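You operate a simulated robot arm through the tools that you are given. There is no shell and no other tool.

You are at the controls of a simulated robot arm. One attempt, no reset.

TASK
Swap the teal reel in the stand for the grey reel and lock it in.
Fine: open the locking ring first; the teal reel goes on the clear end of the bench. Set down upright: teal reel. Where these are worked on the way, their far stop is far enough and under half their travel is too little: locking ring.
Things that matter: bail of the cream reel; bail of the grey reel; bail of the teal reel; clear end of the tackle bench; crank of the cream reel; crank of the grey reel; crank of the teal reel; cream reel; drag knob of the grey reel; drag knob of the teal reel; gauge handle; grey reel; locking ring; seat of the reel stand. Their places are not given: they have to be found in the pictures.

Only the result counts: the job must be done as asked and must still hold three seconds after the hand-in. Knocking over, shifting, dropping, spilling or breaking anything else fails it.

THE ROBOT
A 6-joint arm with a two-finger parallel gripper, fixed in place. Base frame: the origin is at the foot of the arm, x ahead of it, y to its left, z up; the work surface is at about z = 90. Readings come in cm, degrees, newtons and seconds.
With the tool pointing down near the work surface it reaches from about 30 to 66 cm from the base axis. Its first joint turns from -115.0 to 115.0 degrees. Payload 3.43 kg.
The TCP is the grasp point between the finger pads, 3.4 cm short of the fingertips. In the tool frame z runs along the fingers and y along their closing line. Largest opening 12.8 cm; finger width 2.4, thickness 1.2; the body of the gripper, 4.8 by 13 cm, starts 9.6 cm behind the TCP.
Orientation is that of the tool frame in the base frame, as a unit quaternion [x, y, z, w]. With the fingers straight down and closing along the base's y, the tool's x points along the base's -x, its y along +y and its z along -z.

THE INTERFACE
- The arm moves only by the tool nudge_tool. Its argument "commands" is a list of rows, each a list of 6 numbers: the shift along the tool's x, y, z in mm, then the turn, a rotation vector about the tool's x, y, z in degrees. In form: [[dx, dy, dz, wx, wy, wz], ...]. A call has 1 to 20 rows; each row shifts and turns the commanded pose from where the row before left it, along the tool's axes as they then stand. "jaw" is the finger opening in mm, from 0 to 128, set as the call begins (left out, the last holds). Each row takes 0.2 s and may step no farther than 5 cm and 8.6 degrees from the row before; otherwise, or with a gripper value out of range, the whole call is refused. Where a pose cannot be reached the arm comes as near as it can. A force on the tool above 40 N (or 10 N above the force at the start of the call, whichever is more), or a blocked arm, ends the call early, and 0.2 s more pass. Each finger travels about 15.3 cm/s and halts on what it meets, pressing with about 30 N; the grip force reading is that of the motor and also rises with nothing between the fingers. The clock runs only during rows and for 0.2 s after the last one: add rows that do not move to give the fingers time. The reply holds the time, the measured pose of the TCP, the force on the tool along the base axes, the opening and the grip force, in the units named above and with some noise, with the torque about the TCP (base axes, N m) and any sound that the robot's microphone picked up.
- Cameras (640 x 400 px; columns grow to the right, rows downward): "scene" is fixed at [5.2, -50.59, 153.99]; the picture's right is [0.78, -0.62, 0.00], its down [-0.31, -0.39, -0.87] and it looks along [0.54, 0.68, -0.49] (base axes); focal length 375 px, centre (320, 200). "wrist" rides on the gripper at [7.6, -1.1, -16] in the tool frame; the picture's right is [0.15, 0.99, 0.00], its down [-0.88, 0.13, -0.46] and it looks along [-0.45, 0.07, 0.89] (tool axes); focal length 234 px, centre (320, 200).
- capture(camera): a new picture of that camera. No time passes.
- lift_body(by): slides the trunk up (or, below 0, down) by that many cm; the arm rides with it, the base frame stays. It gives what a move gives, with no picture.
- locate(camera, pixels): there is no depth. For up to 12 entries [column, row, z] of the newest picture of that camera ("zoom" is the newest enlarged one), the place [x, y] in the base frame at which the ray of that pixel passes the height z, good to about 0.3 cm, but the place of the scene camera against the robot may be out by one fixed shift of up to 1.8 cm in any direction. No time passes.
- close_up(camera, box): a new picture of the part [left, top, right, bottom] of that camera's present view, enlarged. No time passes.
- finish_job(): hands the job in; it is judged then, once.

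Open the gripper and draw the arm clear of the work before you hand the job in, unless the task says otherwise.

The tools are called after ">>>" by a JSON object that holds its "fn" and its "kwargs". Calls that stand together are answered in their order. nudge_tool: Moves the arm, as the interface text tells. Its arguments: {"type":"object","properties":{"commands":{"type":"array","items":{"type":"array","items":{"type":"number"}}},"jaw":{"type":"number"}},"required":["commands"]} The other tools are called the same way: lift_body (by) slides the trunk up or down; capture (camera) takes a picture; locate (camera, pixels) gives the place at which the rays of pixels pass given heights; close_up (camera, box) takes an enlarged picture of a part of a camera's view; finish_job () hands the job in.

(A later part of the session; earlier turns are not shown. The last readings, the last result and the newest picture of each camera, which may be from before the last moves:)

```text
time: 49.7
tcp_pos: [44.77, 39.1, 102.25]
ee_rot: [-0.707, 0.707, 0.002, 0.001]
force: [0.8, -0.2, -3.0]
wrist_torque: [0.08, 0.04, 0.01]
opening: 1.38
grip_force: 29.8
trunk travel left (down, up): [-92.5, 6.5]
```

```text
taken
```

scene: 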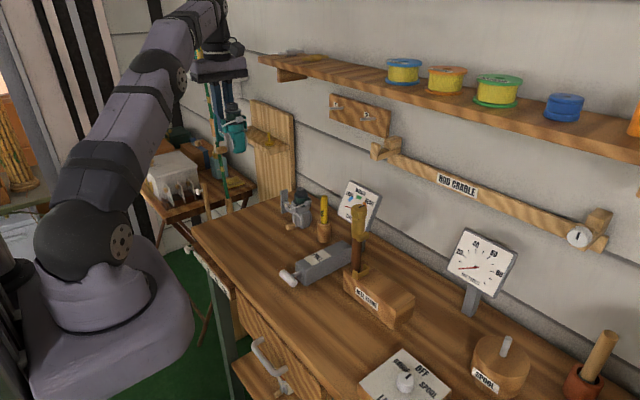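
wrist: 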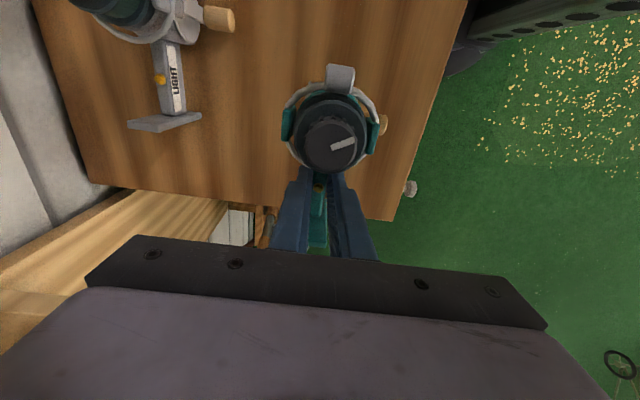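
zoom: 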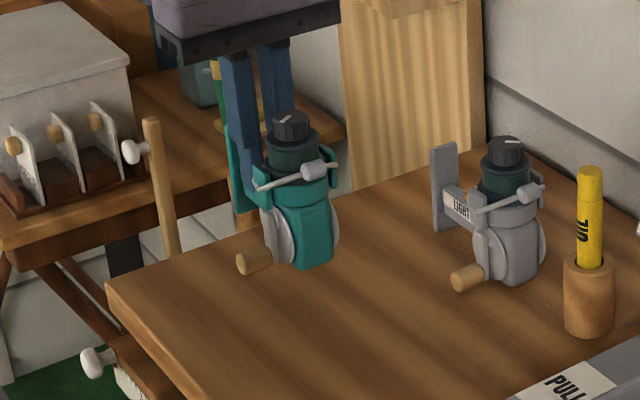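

Teal hangs upright ≈4 cm above the bench. Lowering slowly for touchdown.

>>> {"fn": "nudge_tool", "kwargs": {"commands": [[0, 0, 10, 0, 0, 0], [0, 0, 10, 0, 0, 0], [0, 0, 8, 0, 0, 0], [0, 0, 5, 0, 0, 0], [0, 0, 3, 0, 0, 0], [0, 0, 0, 0, 0, 0]]}}

>>> {"fn": "close_up", "kwargs": {"camera": "scene", "box": [190, 150, 310, 260]}}

```text
time: 51.1
tcp_pos: [44.96, 39.16, 98.58]
ee_rot: [0.707, -0.707, -0.002, -0.001]
force: [0.4, -0.2, -3.2]
wrist_torque: [0.11, 0.0, 0.02]
opening: 1.37
grip_force: 29.5
trunk travel left (down, up): [-92.5, 6.5]
```

```text
3.64 times, centred on (250, 205) of scene
```

zoom: 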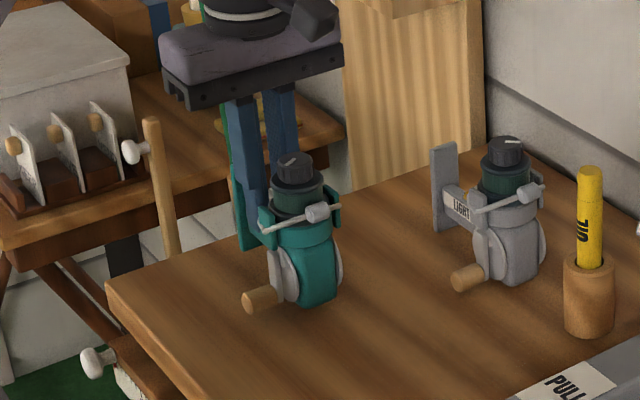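

Still carrying full weight (-3.2 N). Continue in 1.5 mm steps.

>>> {"fn": "nudge_tool", "kwargs": {"commands": [[0, 0, 2, 0, 0, 0], [0, 0, 2, 0, 0, 0], [0, 0, 1.5, 0, 0, 0], [0, 0, 0, 0, 0, 0]]}}

```text
time: 52.1
tcp_pos: [44.75, 39.23, 97.95]
ee_rot: [0.708, -0.707, -0.002, 0.0]
force: [-0.4, 0.3, -2.8]
wrist_torque: [0.13, -0.01, -0.01]
opening: 1.34
grip_force: 30.0
trunk travel left (down, up): [-92.5, 6.5]
```

Weight still on the gripper (-2.8 N). A few more small steps.

>>> {"fn": "nudge_tool", "kwargs": {"commands": [[0, 0, 1.5, 0, 0, 0], [0, 0, 1.5, 0, 0, 0], [0, 0, 0, 0, 0, 0]]}}

>>> {"fn": "close_up", "kwargs": {"camera": "scene", "box": [210, 170, 290, 240]}}

```text
time: 52.9
tcp_pos: [44.75, 39.3, 97.79]
ee_rot: [0.707, -0.707, -0.001, -0.002]
force: [0.7, 0.9, 1.1]
wrist_torque: [-0.09, -0.08, 0.01]
opening: 1.36
grip_force: 30.8
trunk travel left (down, up): [-92.5, 6.5]
```

```text
5.71 times, centred on (250, 205) of scene
```

zoom: 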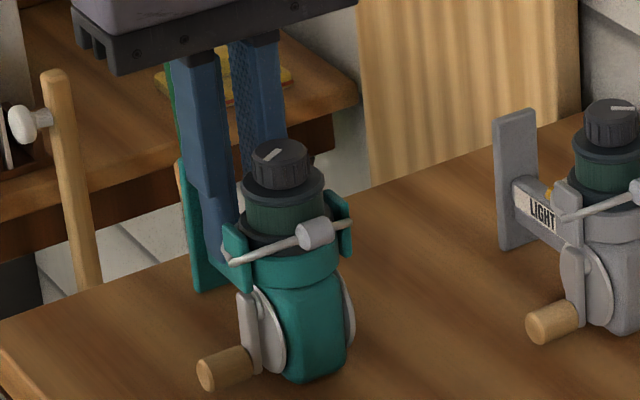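

Touchdown (z force now +1.1 N at TCP z≈97.8). Press 1 mm more so the base sits flat, then open.

>>> {"fn": "nudge_tool", "kwargs": {"commands": [[0, 0, 1, 0, 0, 0], [0, 0, 0, 0, 0, 0]]}}

>>> {"fn": "nudge_tool", "kwargs": {"commands": [[0, 0, 0, 0, 0, 0], [0, 0, 0, 0, 0, 0], [0, 0, 0, 0, 0, 0], [0, 0, 0, 0, 0, 0]], "jaw": 40}}

>>> {"fn": "close_up", "kwargs": {"camera": "scene", "box": [210, 170, 290, 240]}}

>>> {"fn": "close_up", "kwargs": {"camera": "wrist", "box": [250, 50, 400, 260]}}

```text
time: 53.5
tcp_pos: [44.67, 39.28, 97.71]
ee_rot: [-0.707, 0.707, 0.001, 0.003]
force: [0.7, 1.3, 9.9]
wrist_torque: [-0.65, -0.06, 0.03]
opening: 1.33
grip_force: 29.7
trunk travel left (down, up): [-92.5, 6.5]
```

```text
time: 54.5
tcp_pos: [44.6, 39.26, 97.62]
ee_rot: [0.707, -0.707, -0.001, -0.001]
force: [-0.2, 1.2, -0.6]
wrist_torque: [0.02, 0.02, 0.02]
opening: 3.99
grip_force: 0.0
trunk travel left (down, up): [-92.5, 6.5]
```

```text
5.71 times, centred on (250, 205) of scene
```

zoom: 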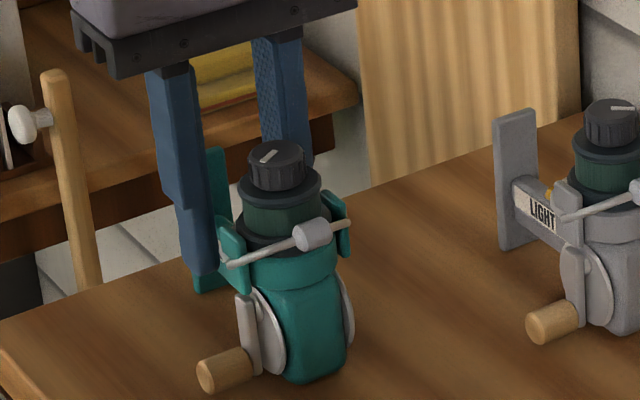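

```text
1.90 times, centred on (325, 155) of wrist
```

zoom: 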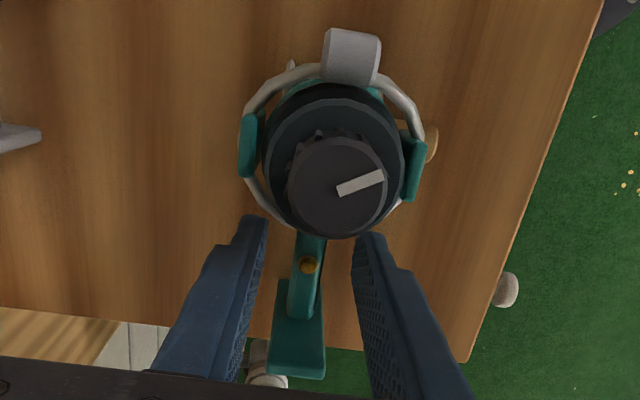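

Teal stands on the bench by itself. Withdraw straight up.

>>> {"fn": "nudge_tool", "kwargs": {"commands": [[0, 0, -10, 0, 0, 0], [0, 0, -20, 0, 0, 0], [0, 0, -30, 0, 0, 0], [0, 0, -40, 0, 0, 0], [0, 0, -40, 0, 0, 0], [0, 0, -40, 0, 0, 0], [0, 0, 0, 0, 0, 0]]}}

>>> {"fn": "close_up", "kwargs": {"camera": "scene", "box": [190, 150, 350, 260]}}

>>> {"fn": "capture", "kwargs": {"camera": "wrist"}}

```text
time: 56.1
tcp_pos: [44.78, 39.2, 115.53]
ee_rot: [-0.707, 0.707, 0.002, 0.001]
force: [-0.3, 0.1, 0.3]
wrist_torque: [0.0, 0.0, 0.03]
opening: 3.98
grip_force: 0.1
trunk travel left (down, up): [-92.5, 6.5]
```

```text
3.64 times, centred on (270, 205) of scene
```

zoom: 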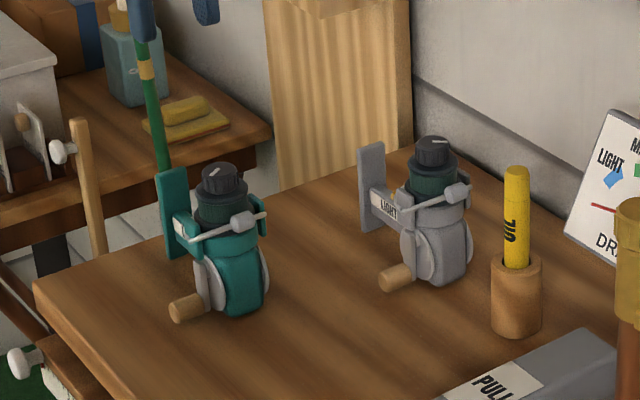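

```text
taken
```

wrist: 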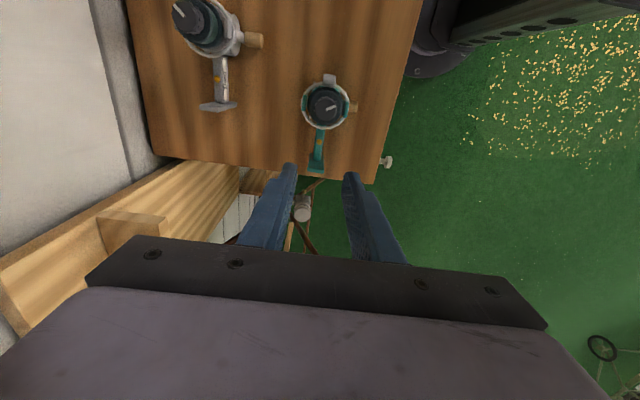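

Teal reel stands upright at the clear end. Next I move toward the grey reel to measure its pose more closely, watching reach.

>>> {"fn": "nudge_tool", "kwargs": {"commands": [[20, -20, 0, 0, 0, 0], [20, -30, 0, 0, 0, 0], [20, -30, 0, 0, 0, 0], [0, -30, 0, 0, 0, 0], [0, 0, 0, 0, 0, 0]], "jaw": 50}}

>>> {"fn": "capture", "kwargs": {"camera": "wrist"}}

>>> {"fn": "capture", "kwargs": {"camera": "scene"}}

```text
time: 57.3
tcp_pos: [53.98, 33.01, 115.68]
ee_rot: [-0.707, 0.707, 0.002, 0.001]
force: [0.3, 0.3, 0.5]
wrist_torque: [0.0, 0.0, 0.03]
opening: 5.01
grip_force: 0.0
out of reach, approached as far as the arm can: row 4
trunk travel left (down, up): [-92.5, 6.5]
```

```text
taken
```

wrist: 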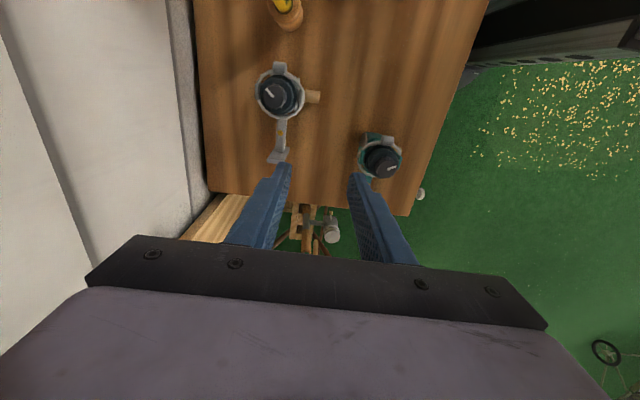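

```text
taken
```

scene: 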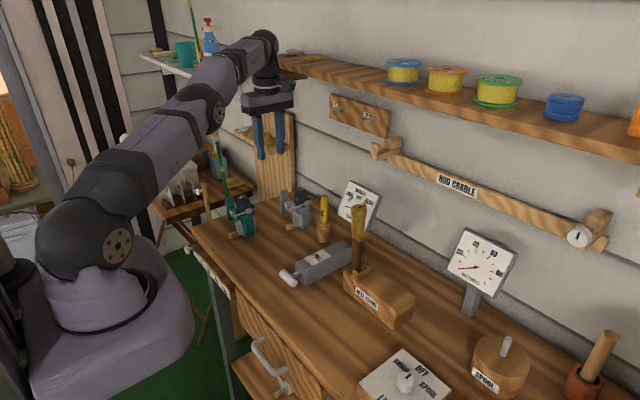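

Vertical reach ends at r≈63 here. A ~10° tilt (fingertips toward +y) will extend reach and also keep the hand's protrusion away from the ring later. First I measure grey's pose from this view.

>>> {"fn": "close_up", "kwargs": {"camera": "wrist", "box": [235, 50, 335, 175]}}

```text
3.20 times, centred on (285, 112) of wrist
```

zoom: 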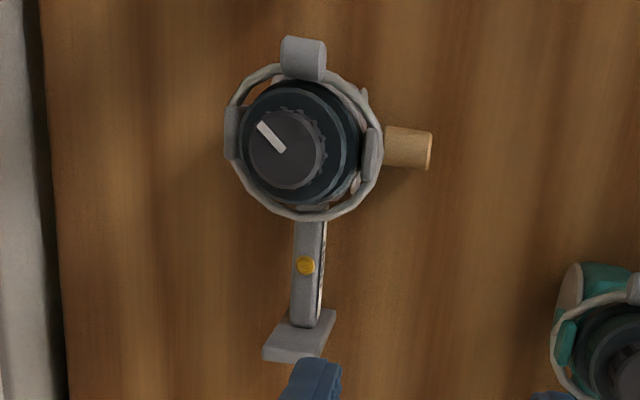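

Locating grey's stem centreline, foot top edge and knob with assumed heights (stem top 95.7, foot top 100, knob top 103.5).

>>> {"fn": "locate", "kwargs": {"camera": "zoom", "pixels": [[295, 225, 95.7], [320, 225, 95.7], [291, 322, 95.7], [317, 322, 95.7], [307, 266, 96], [285, 148, 103.5], [263, 360, 100], [325, 357, 100], [304, 58, 97], [432, 150, 94]]}}

>>> {"fn": "locate", "kwargs": {"camera": "zoom", "pixels": [[295, 225, 95.7], [320, 225, 95.7], [291, 322, 95.7], [317, 322, 95.7], [307, 266, 96], [285, 148, 103.5], [263, 360, 100], [325, 357, 100], [304, 58, 97], [432, 150, 94]]}}

```text
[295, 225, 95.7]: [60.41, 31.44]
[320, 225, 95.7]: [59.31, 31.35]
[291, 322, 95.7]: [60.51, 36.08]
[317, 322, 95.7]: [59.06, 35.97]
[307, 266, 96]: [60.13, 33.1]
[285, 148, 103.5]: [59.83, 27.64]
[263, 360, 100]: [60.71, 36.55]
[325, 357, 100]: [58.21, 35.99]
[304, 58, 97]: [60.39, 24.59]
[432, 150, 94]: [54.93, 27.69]
```

```text
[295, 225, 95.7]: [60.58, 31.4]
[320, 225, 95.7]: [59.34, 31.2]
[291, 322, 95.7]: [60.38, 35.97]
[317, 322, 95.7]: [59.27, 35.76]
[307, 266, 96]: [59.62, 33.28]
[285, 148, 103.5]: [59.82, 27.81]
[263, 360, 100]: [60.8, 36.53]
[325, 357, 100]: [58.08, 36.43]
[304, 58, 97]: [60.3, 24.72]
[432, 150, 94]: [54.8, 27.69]
```

Grey: body axis ≈(59.8,27.75), stem x≈59.85 parallel to y, grip point ≈(59.8,33). I raise the trunk 6 cm for reach at lift height, then tilt the tool 16° (fingertips toward +y).

>>> {"fn": "lift_body", "kwargs": {"by": 6}}

>>> {"fn": "nudge_tool", "kwargs": {"commands": [[0, 0, 0, 0, -4, 0], [0, 0, 0, 0, -4, 0], [0, 0, 0, 0, -4, 0], [0, 0, 0, 0, -4, 0], [0, 0, 0, 0, 0, 0]]}}

>>> {"fn": "capture", "kwargs": {"camera": "wrist"}}

```text
time: 58.3
tcp_pos: [53.73, 33.1, 121.71]
ee_rot: [-0.707, 0.708, 0.002, 0.0]
force: [-0.4, -0.5, -0.1]
wrist_torque: [0.02, 0.0, 0.0]
opening: 5.01
grip_force: 0.0
trunk travel left (down, up): [-98.5, 0.5]
```

```text
time: 59.5
tcp_pos: [53.96, 33.13, 121.75]
ee_rot: [0.7, -0.7, -0.1, -0.1]
force: [0.1, -0.3, -0.3]
wrist_torque: [-0.01, -0.01, 0.0]
opening: 4.99
grip_force: 0.1
trunk travel left (down, up): [-98.5, 0.5]
```

```text
taken
```

wrist: 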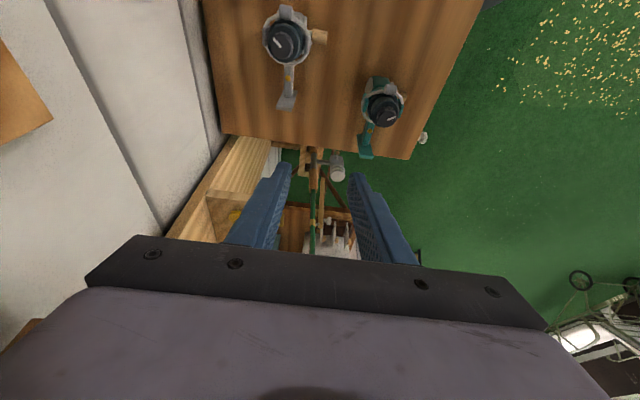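

Tilt is set (tool z = (0,0.28,-0.96)). Descend to z≈112 and then go out to x=59.8 over the grey stem.

>>> {"fn": "nudge_tool", "kwargs": {"commands": [[6.7, 0, 23.4, 0, 0, 0], [6.7, 0, 23.4, 0, 0, 0], [6.7, 0, 23.4, 0, 0, 0], [6.7, 0, 23.4, 0, 0, 0], [0, -20, 0, 0, 0, 0], [0, -20, 0, 0, 0, 0], [0, -18, 0, 0, 0, 0], [0, 0, 0, 0, 0, 0]]}}

>>> {"fn": "capture", "kwargs": {"camera": "wrist"}}

>>> {"fn": "close_up", "kwargs": {"camera": "scene", "box": [210, 80, 370, 250]}}

```text
time: 61.5
tcp_pos: [56.57, 32.72, 112.05]
ee_rot: [0.704, -0.696, -0.102, -0.092]
force: [0.1, -0.3, 0.3]
wrist_torque: [-0.02, -0.03, 0.0]
opening: 5.0
grip_force: 0.0
trunk travel left (down, up): [-98.5, 0.5]
stopped in row 8: the arm was blocked; the commanded pose is now the measured one
```

```text
taken
```

wrist: 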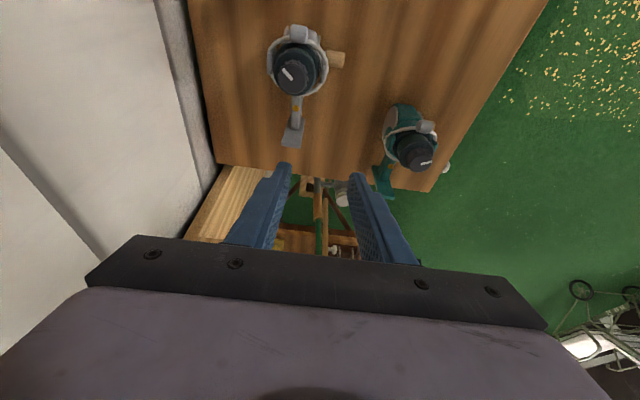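

```text
2.35 times, centred on (290, 165) of scene
```

zoom: 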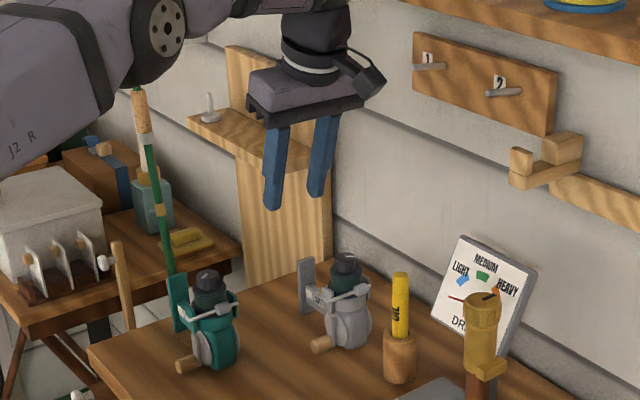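

Arm blocked at x=56.6 with no tool force. I look at the full scene to see what limits it.

>>> {"fn": "capture", "kwargs": {"camera": "scene"}}

>>> {"fn": "close_up", "kwargs": {"camera": "scene", "box": [180, 0, 340, 110]}}

```text
taken
```

scene: 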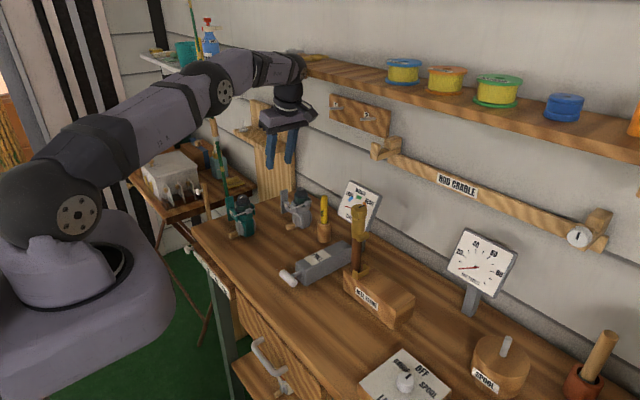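

```text
3.64 times, centred on (260, 55) of scene
```

zoom: 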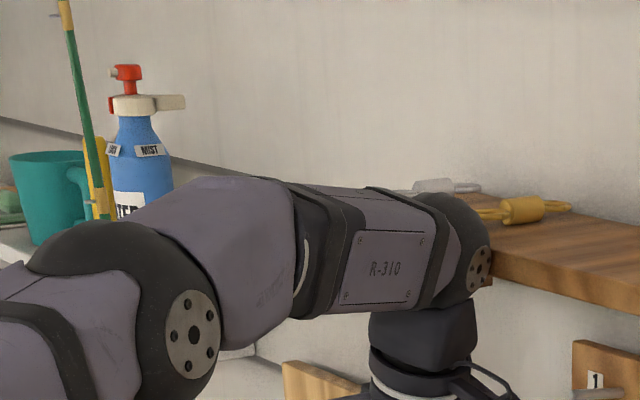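

The wrist joint is touching the shelf's front edge (shelf front x≈61, z≈135). I must go low first so the wrist passes under the shelf: back off to x≈54, fix small orientation error, descend to z≈101, then go out in x with the fingertips just above the stem.

>>> {"fn": "nudge_tool", "kwargs": {"commands": [[0, 13, 0, 0.9, 0, 0.6], [0, 13, 0, 0, 0, 0], [5, 0, 25, 0, 0, 0], [7, 0, 25, 0, 0, 0], [7, 0, 25, 0, 0, 0], [7, 0, 24, 0, 0, 0], [2, 0, 9, 0, 0, 0], [0, 0, 0, 0, 0, 0]]}}

>>> {"fn": "capture", "kwargs": {"camera": "wrist"}}

>>> {"fn": "close_up", "kwargs": {"camera": "scene", "box": [210, 90, 350, 250]}}

```text
time: 63.3
tcp_pos: [56.03, 33.34, 99.47]
ee_rot: [-0.697, 0.705, 0.1, 0.09]
force: [0.5, 0.0, 1.0]
wrist_torque: [0.02, -0.01, 0.01]
opening: 4.98
grip_force: 0.1
trunk travel left (down, up): [-98.5, 0.5]
```

```text
taken
```

wrist: 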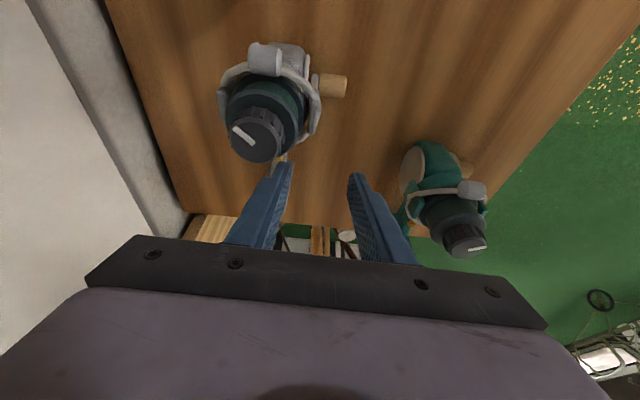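

```text
2.50 times, centred on (280, 170) of scene
```

zoom: 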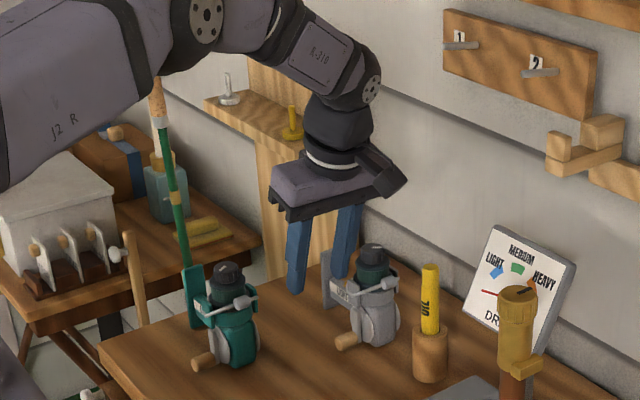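

Now at (56.0,33.3,99.5) – lower than wanted with the +x finger right beside/above the stem. Rise 1.3 cm before moving further out.

>>> {"fn": "nudge_tool", "kwargs": {"commands": [[-0.7, 0, -13.3, 0, 0, 0], [0, 0, 0, 0, 0, 0], [0, 0, 0, 0, 0, 0]]}}

>>> {"fn": "close_up", "kwargs": {"camera": "wrist", "box": [200, 60, 400, 260]}}

>>> {"fn": "close_up", "kwargs": {"camera": "scene", "box": [265, 160, 345, 240]}}

```text
time: 64.1
tcp_pos: [55.96, 33.09, 100.85]
ee_rot: [-0.697, 0.704, 0.1, 0.091]
force: [-0.3, 1.1, 1.1]
wrist_torque: [-0.03, 0.03, -0.04]
opening: 5.02
grip_force: 0.1
trunk travel left (down, up): [-98.5, 0.5]
```

```text
2.00 times, centred on (300, 160) of wrist
```

zoom: 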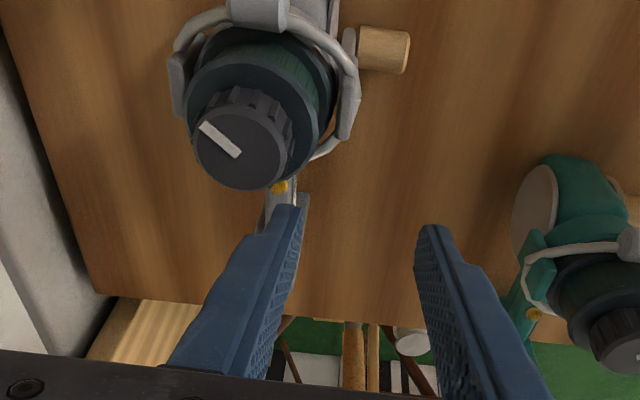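

```text
5.00 times, centred on (305, 200) of scene
```

zoom: 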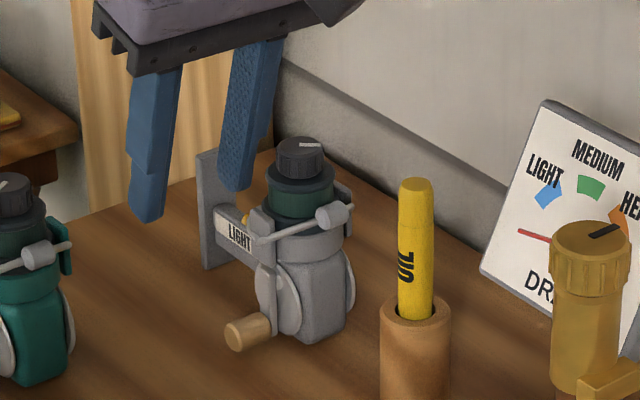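

The +x finger now hovers above the stem. Locate the button for exact x, then continue outwards.

>>> {"fn": "close_up", "kwargs": {"camera": "wrist", "box": [200, 60, 400, 260]}}

>>> {"fn": "locate", "kwargs": {"camera": "zoom", "pixels": [[279, 187, 96], [279, 187, 96], [279, 187, 96], [243, 148, 103.5], [243, 148, 103.5]]}}

>>> {"fn": "nudge_tool", "kwargs": {"commands": [[0, -10, 0, 0.6, 0, -0.6], [0, -10, 0, 0, 0, 0], [0, 0, 0, 0, 0, 0]]}}

>>> {"fn": "close_up", "kwargs": {"camera": "wrist", "box": [200, 60, 400, 260]}}

```text
2.00 times, centred on (300, 160) of wrist
```

zoom: 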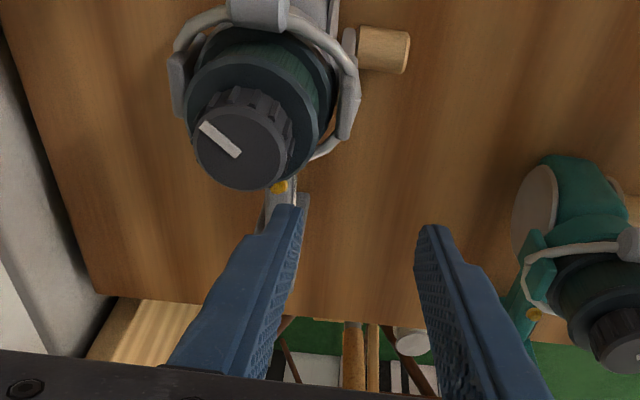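

```text
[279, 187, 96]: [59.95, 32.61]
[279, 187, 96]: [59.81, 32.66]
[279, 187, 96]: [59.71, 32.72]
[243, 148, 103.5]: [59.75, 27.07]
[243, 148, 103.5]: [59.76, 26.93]
```

```text
time: 64.9
tcp_pos: [57.95, 32.9, 100.86]
ee_rot: [-0.7, 0.701, 0.096, 0.093]
force: [-0.5, 0.0, 0.4]
wrist_torque: [-0.02, -0.02, -0.01]
opening: 5.01
grip_force: 0.0
trunk travel left (down, up): [-98.5, 0.5]
```

```text
2.00 times, centred on (300, 160) of wrist
```

zoom: 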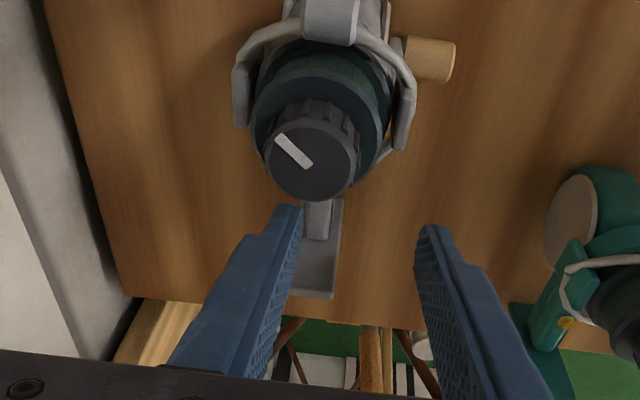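

Stem is now between the fingers, button avg at (59.8,32.9). Orientation is good. Move the remaining 18.5 mm in x.

>>> {"fn": "nudge_tool", "kwargs": {"commands": [[0, -9, 0, 0, 0, 0], [0, -9.5, 0, 0, 0, 0], [0, 0, 0, 0, 0, 0], [0, 0, 0, 0, 0, 0]]}}

>>> {"fn": "close_up", "kwargs": {"camera": "wrist", "box": [200, 60, 400, 260]}}

>>> {"fn": "close_up", "kwargs": {"camera": "scene", "box": [255, 130, 355, 240]}}

```text
time: 65.9
tcp_pos: [59.92, 33.07, 100.74]
ee_rot: [-0.701, 0.701, 0.096, 0.094]
force: [-0.6, 0.7, -0.5]
wrist_torque: [-0.01, -0.01, -0.01]
opening: 4.98
grip_force: 0.0
trunk travel left (down, up): [-98.5, 0.5]
```

```text
2.00 times, centred on (300, 160) of wrist
```

zoom: 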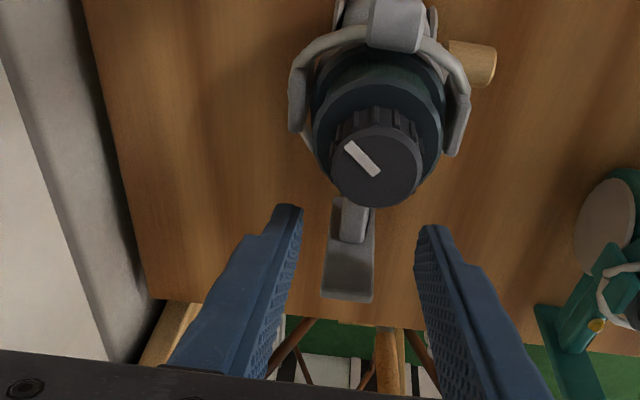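

```text
3.64 times, centred on (305, 185) of scene
```

zoom: 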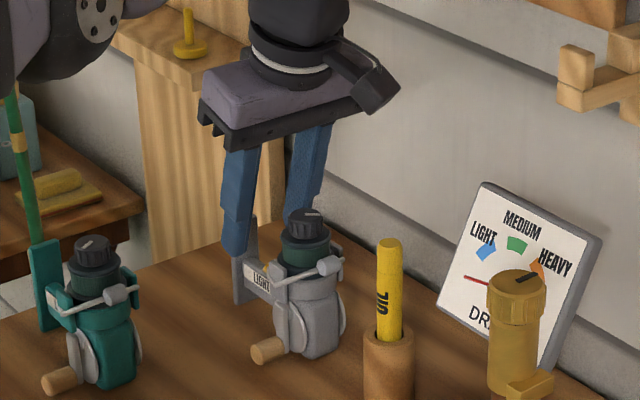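

Fingers straddle the grey stem. Descend 35 mm (vertical) to TCP z≈97.2.

>>> {"fn": "nudge_tool", "kwargs": {"commands": [[3.1, 0, 11.2, 0, 0, 0], [3.1, 0, 11.2, 0, 0, 0], [3.1, 0, 11.2, 0, 0, 0], [0, 0, 0, 0, 0, 0]]}}

>>> {"fn": "close_up", "kwargs": {"camera": "wrist", "box": [200, 60, 400, 260]}}

>>> {"fn": "close_up", "kwargs": {"camera": "scene", "box": [255, 150, 335, 240]}}

```text
time: 66.9
tcp_pos: [59.7, 32.88, 97.12]
ee_rot: [-0.699, 0.702, 0.095, 0.096]
force: [-0.3, -0.3, -1.3]
wrist_torque: [0.03, 0.02, 0.0]
opening: 5.02
grip_force: 0.0
trunk travel left (down, up): [-98.5, 0.5]
```

```text
2.00 times, centred on (300, 160) of wrist
```

zoom: 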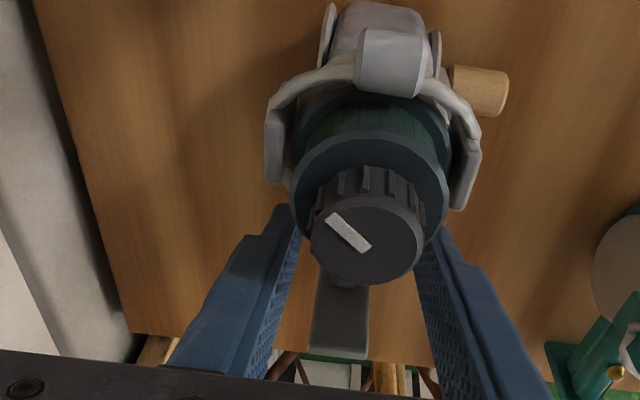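

```text
4.44 times, centred on (295, 195) of scene
```

zoom: 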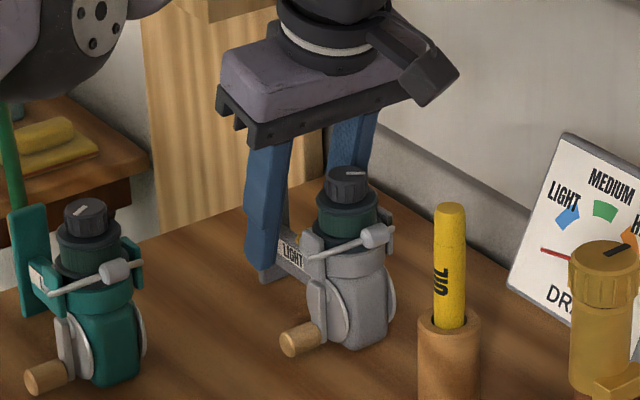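

Positioned at z≈97.1 with fingers either side of the stem. Close gently.

>>> {"fn": "nudge_tool", "kwargs": {"commands": [[0, 0, 0, 0, 0, 0], [0, 0, 0, 0, 0, 0], [0, 0, 0, 0, 0, 0]], "jaw": 5}}

>>> {"fn": "close_up", "kwargs": {"camera": "wrist", "box": [200, 60, 400, 260]}}

>>> {"fn": "close_up", "kwargs": {"camera": "scene", "box": [255, 150, 335, 240]}}

```text
time: 67.7
tcp_pos: [59.82, 32.87, 97.32]
ee_rot: [-0.7, 0.701, 0.095, 0.095]
force: [0.7, -0.6, 0.2]
wrist_torque: [-0.05, -0.02, 0.05]
opening: 1.35
grip_force: 30.5
trunk travel left (down, up): [-98.5, 0.5]
```

```text
2.00 times, centred on (300, 160) of wrist
```

zoom: 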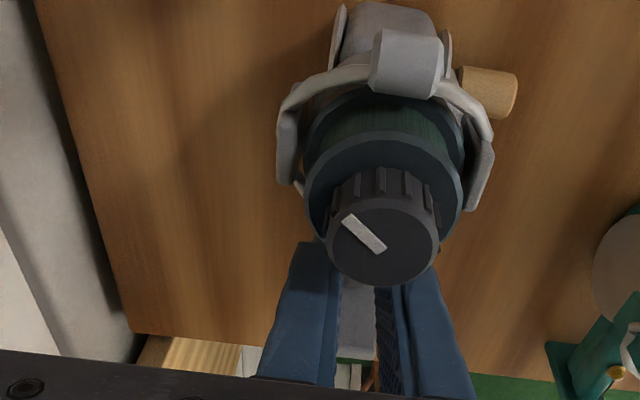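

```text
4.44 times, centred on (295, 195) of scene
```

zoom: 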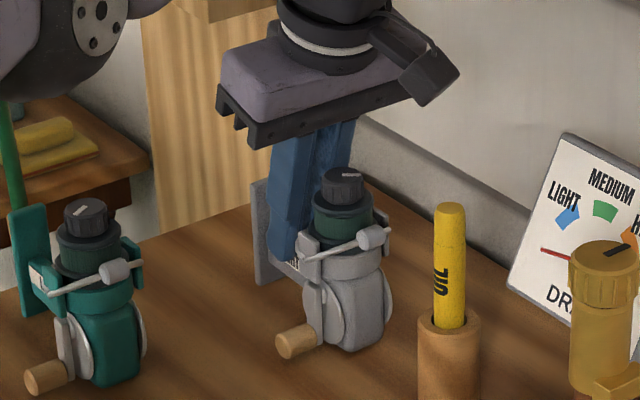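

Grey gripped (opening 1.35). Lift 3.5 cm slowly (staying under the shelf) and check the hold.

>>> {"fn": "nudge_tool", "kwargs": {"commands": [[-1.3, 0, -4.8, 0, 0, 0], [-1.3, 0, -4.8, 0, 0, 0], [-2.66, 0, -9.64, 0, 0, 0], [-2.66, 0, -9.64, 0, 0, 0], [-1.3, 0, -4.8, 0, 0, 0], [0, 0, 0, 0, 0, 0]]}}

>>> {"fn": "close_up", "kwargs": {"camera": "wrist", "box": [200, 60, 400, 260]}}

>>> {"fn": "close_up", "kwargs": {"camera": "scene", "box": [255, 150, 335, 240]}}

```text
time: 69.1
tcp_pos: [59.85, 32.85, 100.96]
ee_rot: [-0.7, 0.701, 0.096, 0.094]
force: [0.2, 0.4, -3.8]
wrist_torque: [0.13, -0.02, 0.0]
opening: 1.38
grip_force: 29.7
trunk travel left (down, up): [-98.5, 0.5]
```

```text
2.00 times, centred on (300, 160) of wrist
```

zoom: 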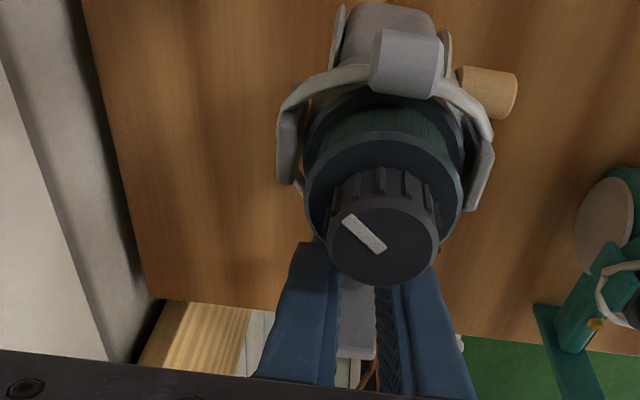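

```text
4.44 times, centred on (295, 195) of scene
```

zoom: 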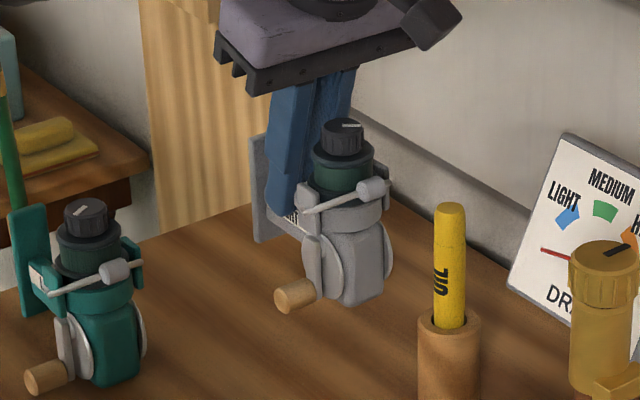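

Held firmly (weight 3.8 N). Now back off in -x to 54, out from under the shelf, then raise.

>>> {"fn": "nudge_tool", "kwargs": {"commands": [[0, 15, 0, 0, 0, 0], [0, 22, 0, 0, 0, 0], [0, 22, 0, 0, 0, 0], [-4, 5, -14.5, 0, 0, 0], [-6.65, 5, -24.1, 0, 0, 0], [-6.65, 10, -24.1, 0, 0, 0], [-6.65, 15, -24.1, 0, 0, 0], [-6.65, 15, -24.1, 0, 0, 0], [-6.65, 10, -24.1, 0, 0, 0], [-6.65, 5, -24.1, 0, 0, 0], [-6.65, 0, -24.1, 0, 0, 0], [-6.65, 0, -24.1, 0, 0, 0], [0, 0, 0, 0, 0, 0]]}}

>>> {"fn": "capture", "kwargs": {"camera": "scene"}}

>>> {"fn": "capture", "kwargs": {"camera": "wrist"}}

```text
time: 71.9
tcp_pos: [47.32, 33.04, 122.49]
ee_rot: [-0.7, 0.702, 0.096, 0.093]
force: [0.3, 0.1, -3.9]
wrist_torque: [0.11, 0.0, -0.02]
opening: 1.36
grip_force: 30.2
trunk travel left (down, up): [-98.5, 0.5]
```

```text
taken
```

scene: 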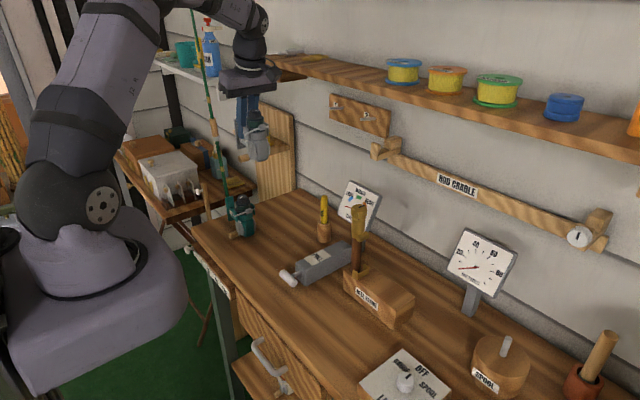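

```text
taken
```

wrist: 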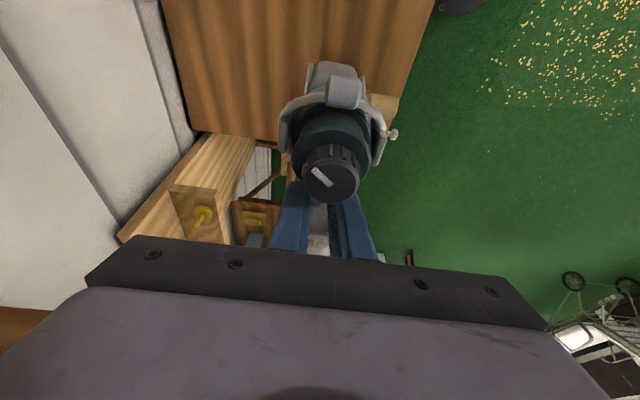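

All else is undisturbed. Carry the grey reel in -y at this height to the approach side of the stand.

>>> {"fn": "nudge_tool", "kwargs": {"commands": [[19, 2, -5.3, 0, 0, 0], [32.1, 2.2, -8.9, 0, 0, 0], [32.1, 2.2, -8.9, 0, 0, 0], [32.1, 2.2, -8.9, 0, 0, 0], [32.1, 2.2, -8.9, 0, 0, 0], [32.1, 2.2, -8.9, 0, 0, 0], [32.1, 2.2, -8.9, 0, 0, 0], [32.1, 2.2, -8.9, 0, 0, 0], [32.1, 2.2, -8.9, 0, 0, 0], [32.1, 2.2, -8.9, 0, 0, 0], [32.1, 2.2, -8.9, 0, 0, 0], [32.1, 2.2, -8.9, 0, 0, 0], [32.1, 2.2, -8.9, 0, 0, 0], [32.1, 2.2, -8.9, 0, 0, 0], [32.1, 2.2, -8.9, 0, 0, 0], [15, 0, -4.1, 0, 0, 0], [0, 0, 0, 0, 0, 0]]}}

>>> {"fn": "capture", "kwargs": {"camera": "scene"}}

>>> {"fn": "capture", "kwargs": {"camera": "wrist"}}

```text
time: 75.5
tcp_pos: [44.19, -17.31, 122.42]
ee_rot: [-0.7, 0.702, 0.096, 0.095]
force: [-0.3, 0.1, -3.5]
wrist_torque: [0.12, 0.0, 0.01]
opening: 1.34
grip_force: 30.2
trunk travel left (down, up): [-98.5, 0.5]
```

```text
taken
```

scene: 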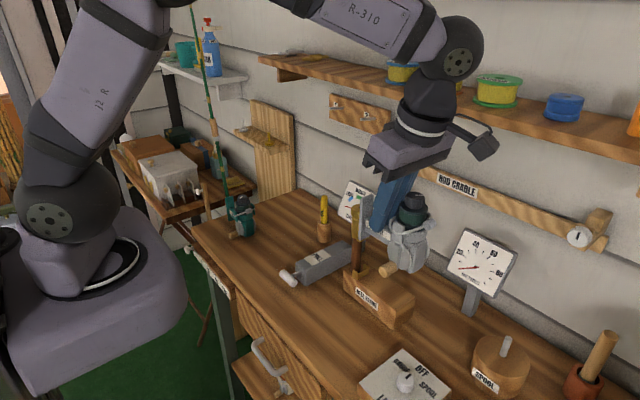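

```text
taken
```

wrist: 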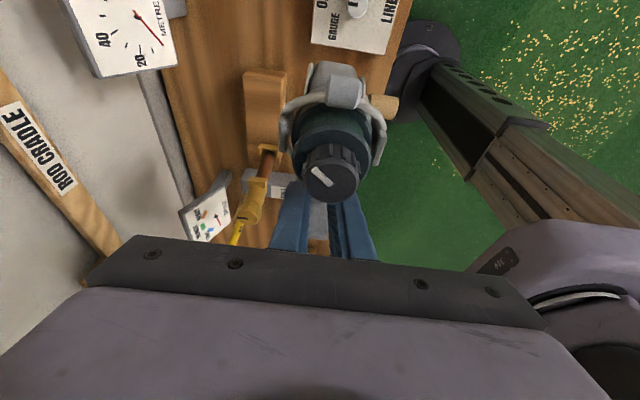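

Arrived on the -y side of the stand. Descend to z≈108 and align x to 53.15 while still at y≈-17.

>>> {"fn": "nudge_tool", "kwargs": {"commands": [[6.4, -15, 23.1, 0, 0, 0], [6.4, -15, 23.1, 0, 0, 0], [6.4, -15, 23.1, 0, 0, 0], [6.4, -15, 23.1, 0, 0, 0], [6.4, -15, 23.1, 0, 0, 0], [6.4, -14.6, 23.1, 0, 0, 0], [0, 0, 0, 0, 0, 0]]}}

>>> {"fn": "close_up", "kwargs": {"camera": "scene", "box": [330, 180, 450, 320]}}

>>> {"fn": "capture", "kwargs": {"camera": "wrist"}}

```text
time: 77.1
tcp_pos: [52.91, -17.27, 108.16]
ee_rot: [-0.7, 0.701, 0.096, 0.094]
force: [-0.6, -1.1, -2.7]
wrist_torque: [0.14, -0.02, -0.02]
opening: 1.35
grip_force: 30.3
trunk travel left (down, up): [-98.5, 0.5]
```

```text
2.86 times, centred on (390, 250) of scene
```

zoom: 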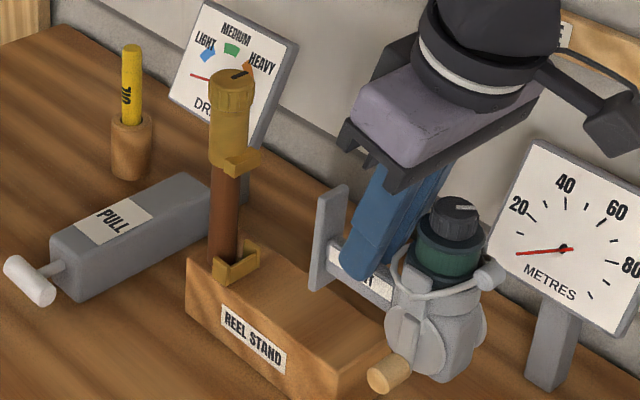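

```text
taken
```

wrist: 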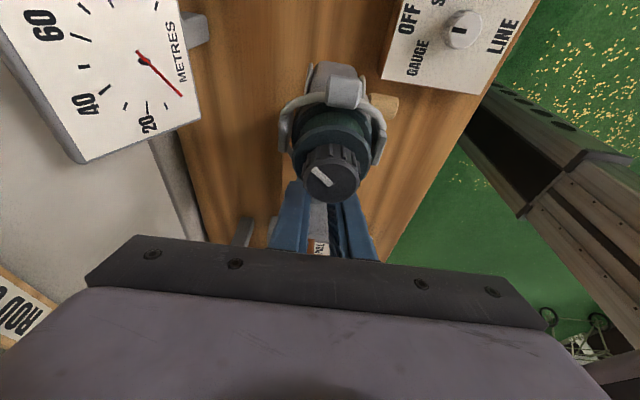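

Aligned. Now bring the foot near the position where teal's foot was at TCP y≈-11.8, z≈105.5, to compare image positions.

>>> {"fn": "nudge_tool", "kwargs": {"commands": [[-12.1, -0.6, 10.3, 0, 0, 0], [-12.1, -0.6, 10.3, 0, 0, 0], [-12.1, -0.6, 10.3, 0, 0, 0], [-12.1, -0.7, 10.3, 0, 0, 0], [0, 0, 0, 0, 0, 0]]}}

>>> {"fn": "close_up", "kwargs": {"camera": "scene", "box": [345, 240, 385, 290]}}

>>> {"fn": "close_up", "kwargs": {"camera": "scene", "box": [340, 200, 430, 310]}}

```text
time: 78.3
tcp_pos: [53.15, -11.49, 105.53]
ee_rot: [-0.7, 0.702, 0.096, 0.094]
force: [-0.9, 0.0, -3.2]
wrist_torque: [0.15, 0.0, -0.02]
opening: 1.36
grip_force: 30.2
trunk travel left (down, up): [-98.5, 0.5]
```

```text
8.00 times, centred on (365, 265) of scene
```

zoom: 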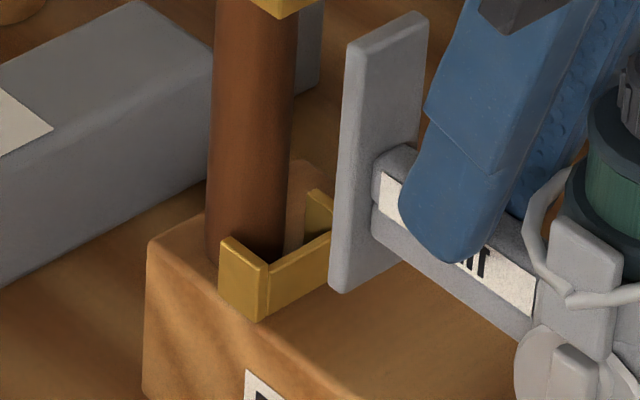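

```text
3.64 times, centred on (385, 255) of scene
```

zoom: 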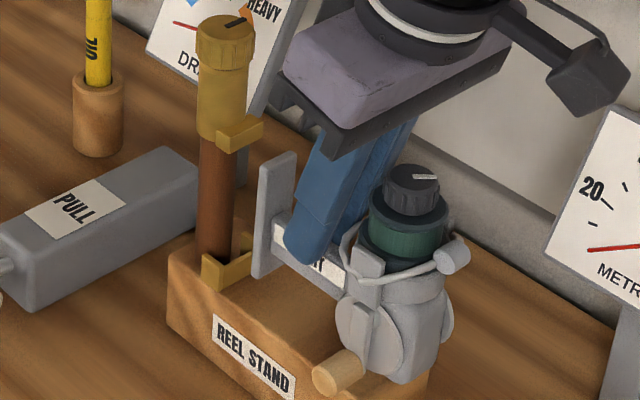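

Grey's foot sits ≈0.45 cm higher than teal's at the same TCP height, matching expectations (seated TCP z≈103.3, y≈-8.75). Lower 4.5 mm and advance to y≈-9.6, then inspect.

>>> {"fn": "nudge_tool", "kwargs": {"commands": [[1.2, 0, 4.3, 0, 0, 0], [-4.8, 0, 1.3, 0, 0, 0], [-4.8, 0, 1.3, 0, 0, 0], [-4.8, 0, 1.3, 0, 0, 0], [-3.9, 0, 1.1, 0, 0, 0], [0, 0, 0, 0, 0, 0]]}}

>>> {"fn": "close_up", "kwargs": {"camera": "scene", "box": [345, 240, 385, 290]}}

>>> {"fn": "close_up", "kwargs": {"camera": "scene", "box": [345, 210, 395, 270]}}

>>> {"fn": "close_up", "kwargs": {"camera": "wrist", "box": [260, 150, 400, 260]}}

```text
time: 79.7
tcp_pos: [53.34, -9.81, 104.84]
ee_rot: [-0.7, 0.701, 0.095, 0.094]
force: [-1.1, -9.0, -3.2]
wrist_torque: [-0.58, 0.0, 0.09]
opening: 1.33
grip_force: 29.6
trunk travel left (down, up): [-98.5, 0.5]
```

```text
8.00 times, centred on (365, 265) of scene
```

zoom: 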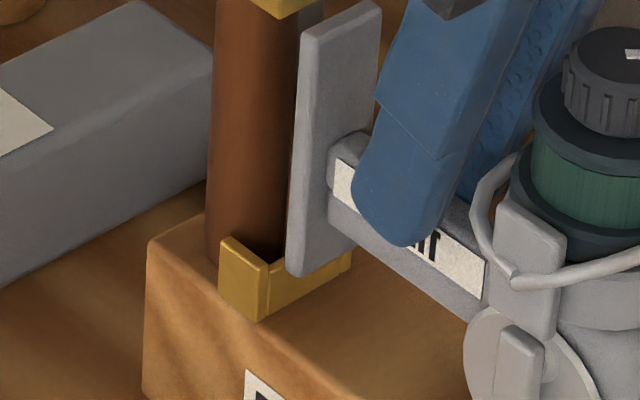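

```text
6.67 times, centred on (370, 240) of scene
```

zoom: 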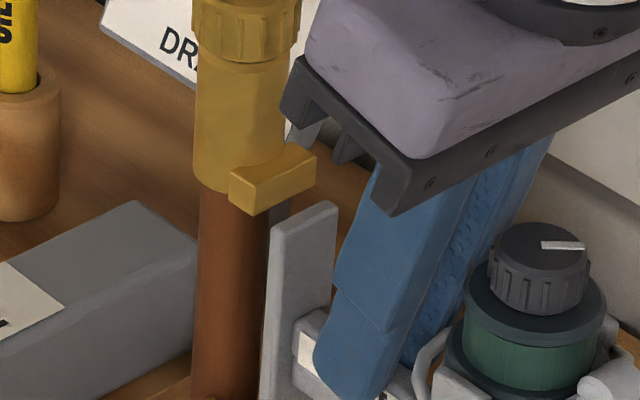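

```text
3.64 times, centred on (330, 205) of wrist
```

zoom: 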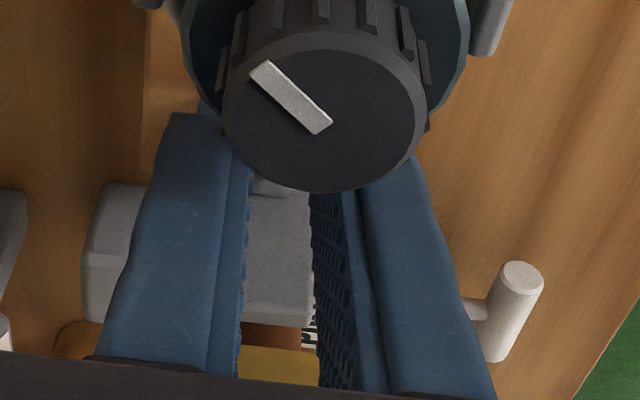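

Contact (-9 N in y, ~8 cm below TCP): the foot bottom meets the pocket lip. Back off 4 mm, raise ~3.5 mm, and look again.

>>> {"fn": "nudge_tool", "kwargs": {"commands": [[3.9, 0, -1.1, 0, 0, 0], [-0.9, 0, -3.4, 0, 0, 0], [0, 0, 0, 0, 0, 0], [0, 0, 0, 0, 0, 0]]}}

>>> {"fn": "close_up", "kwargs": {"camera": "scene", "box": [345, 245, 375, 285]}}

>>> {"fn": "close_up", "kwargs": {"camera": "scene", "box": [350, 225, 380, 255]}}

```text
time: 80.7
tcp_pos: [53.23, -9.98, 105.28]
ee_rot: [-0.7, 0.701, 0.097, 0.093]
force: [0.4, 0.3, -3.2]
wrist_torque: [0.11, -0.04, 0.02]
opening: 1.36
grip_force: 30.3
trunk travel left (down, up): [-98.5, 0.5]
```

```text
10.00 times, centred on (360, 265) of scene
```

zoom: 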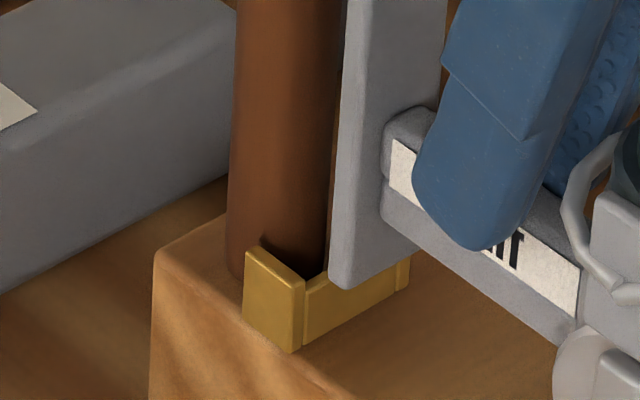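

```text
13.33 times, centred on (365, 240) of scene
```

zoom: 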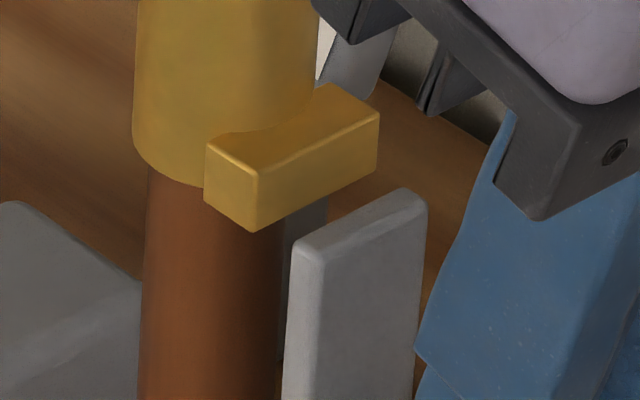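

Both gaps look small but positive: foot top ≈0.35 cm under the hood block, bottom just above the lip. Raise 1 mm more and advance in 2 mm steps, checking force.

>>> {"fn": "nudge_tool", "kwargs": {"commands": [[-0.27, 0, -0.96, 0, 0, 0], [-1.93, 0, 0.53, 0, 0, 0], [-1.93, 0, 0.53, 0, 0, 0], [0, 0, 0, 0, 0, 0]]}}

>>> {"fn": "close_up", "kwargs": {"camera": "scene", "box": [345, 245, 375, 285]}}

>>> {"fn": "close_up", "kwargs": {"camera": "scene", "box": [350, 225, 380, 255]}}

```text
time: 81.7
tcp_pos: [53.32, -9.53, 105.37]
ee_rot: [-0.7, 0.702, 0.097, 0.095]
force: [0.6, 0.2, -3.8]
wrist_torque: [0.13, -0.01, -0.03]
opening: 1.33
grip_force: 30.3
trunk travel left (down, up): [-98.5, 0.5]
```

```text
10.00 times, centred on (360, 265) of scene
```

zoom: 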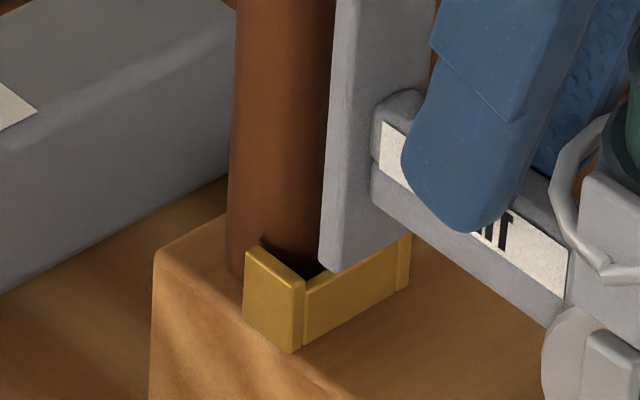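

```text
13.33 times, centred on (365, 240) of scene
```

zoom: 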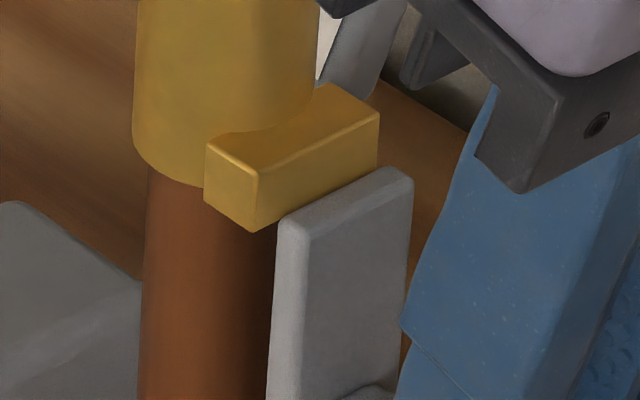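

No contact; the foot clears the lip and is centred in x. Advance further in 2 mm steps.

>>> {"fn": "nudge_tool", "kwargs": {"commands": [[-1.93, 0, 0.53, 0, 0, 0], [-1.93, 0, 0.53, 0, 0, 0], [0, 0, 0, 0, 0, 0]]}}

>>> {"fn": "close_up", "kwargs": {"camera": "scene", "box": [345, 245, 375, 285]}}

>>> {"fn": "close_up", "kwargs": {"camera": "scene", "box": [350, 225, 380, 255]}}

```text
time: 82.5
tcp_pos: [53.27, -9.12, 105.37]
ee_rot: [0.701, -0.7, -0.097, -0.094]
force: [-0.9, 0.8, -3.0]
wrist_torque: [0.11, 0.0, -0.03]
opening: 1.36
grip_force: 29.7
trunk travel left (down, up): [-98.5, 0.5]
```

```text
10.00 times, centred on (360, 265) of scene
```

zoom: 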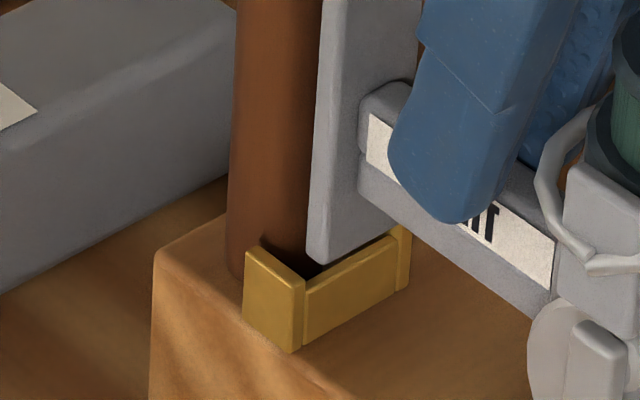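

```text
13.33 times, centred on (365, 240) of scene
```

zoom: 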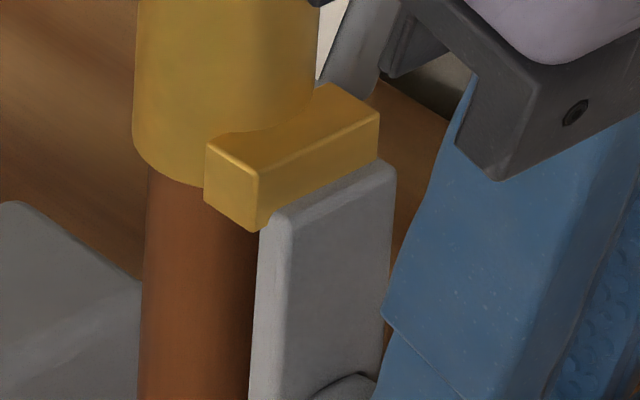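

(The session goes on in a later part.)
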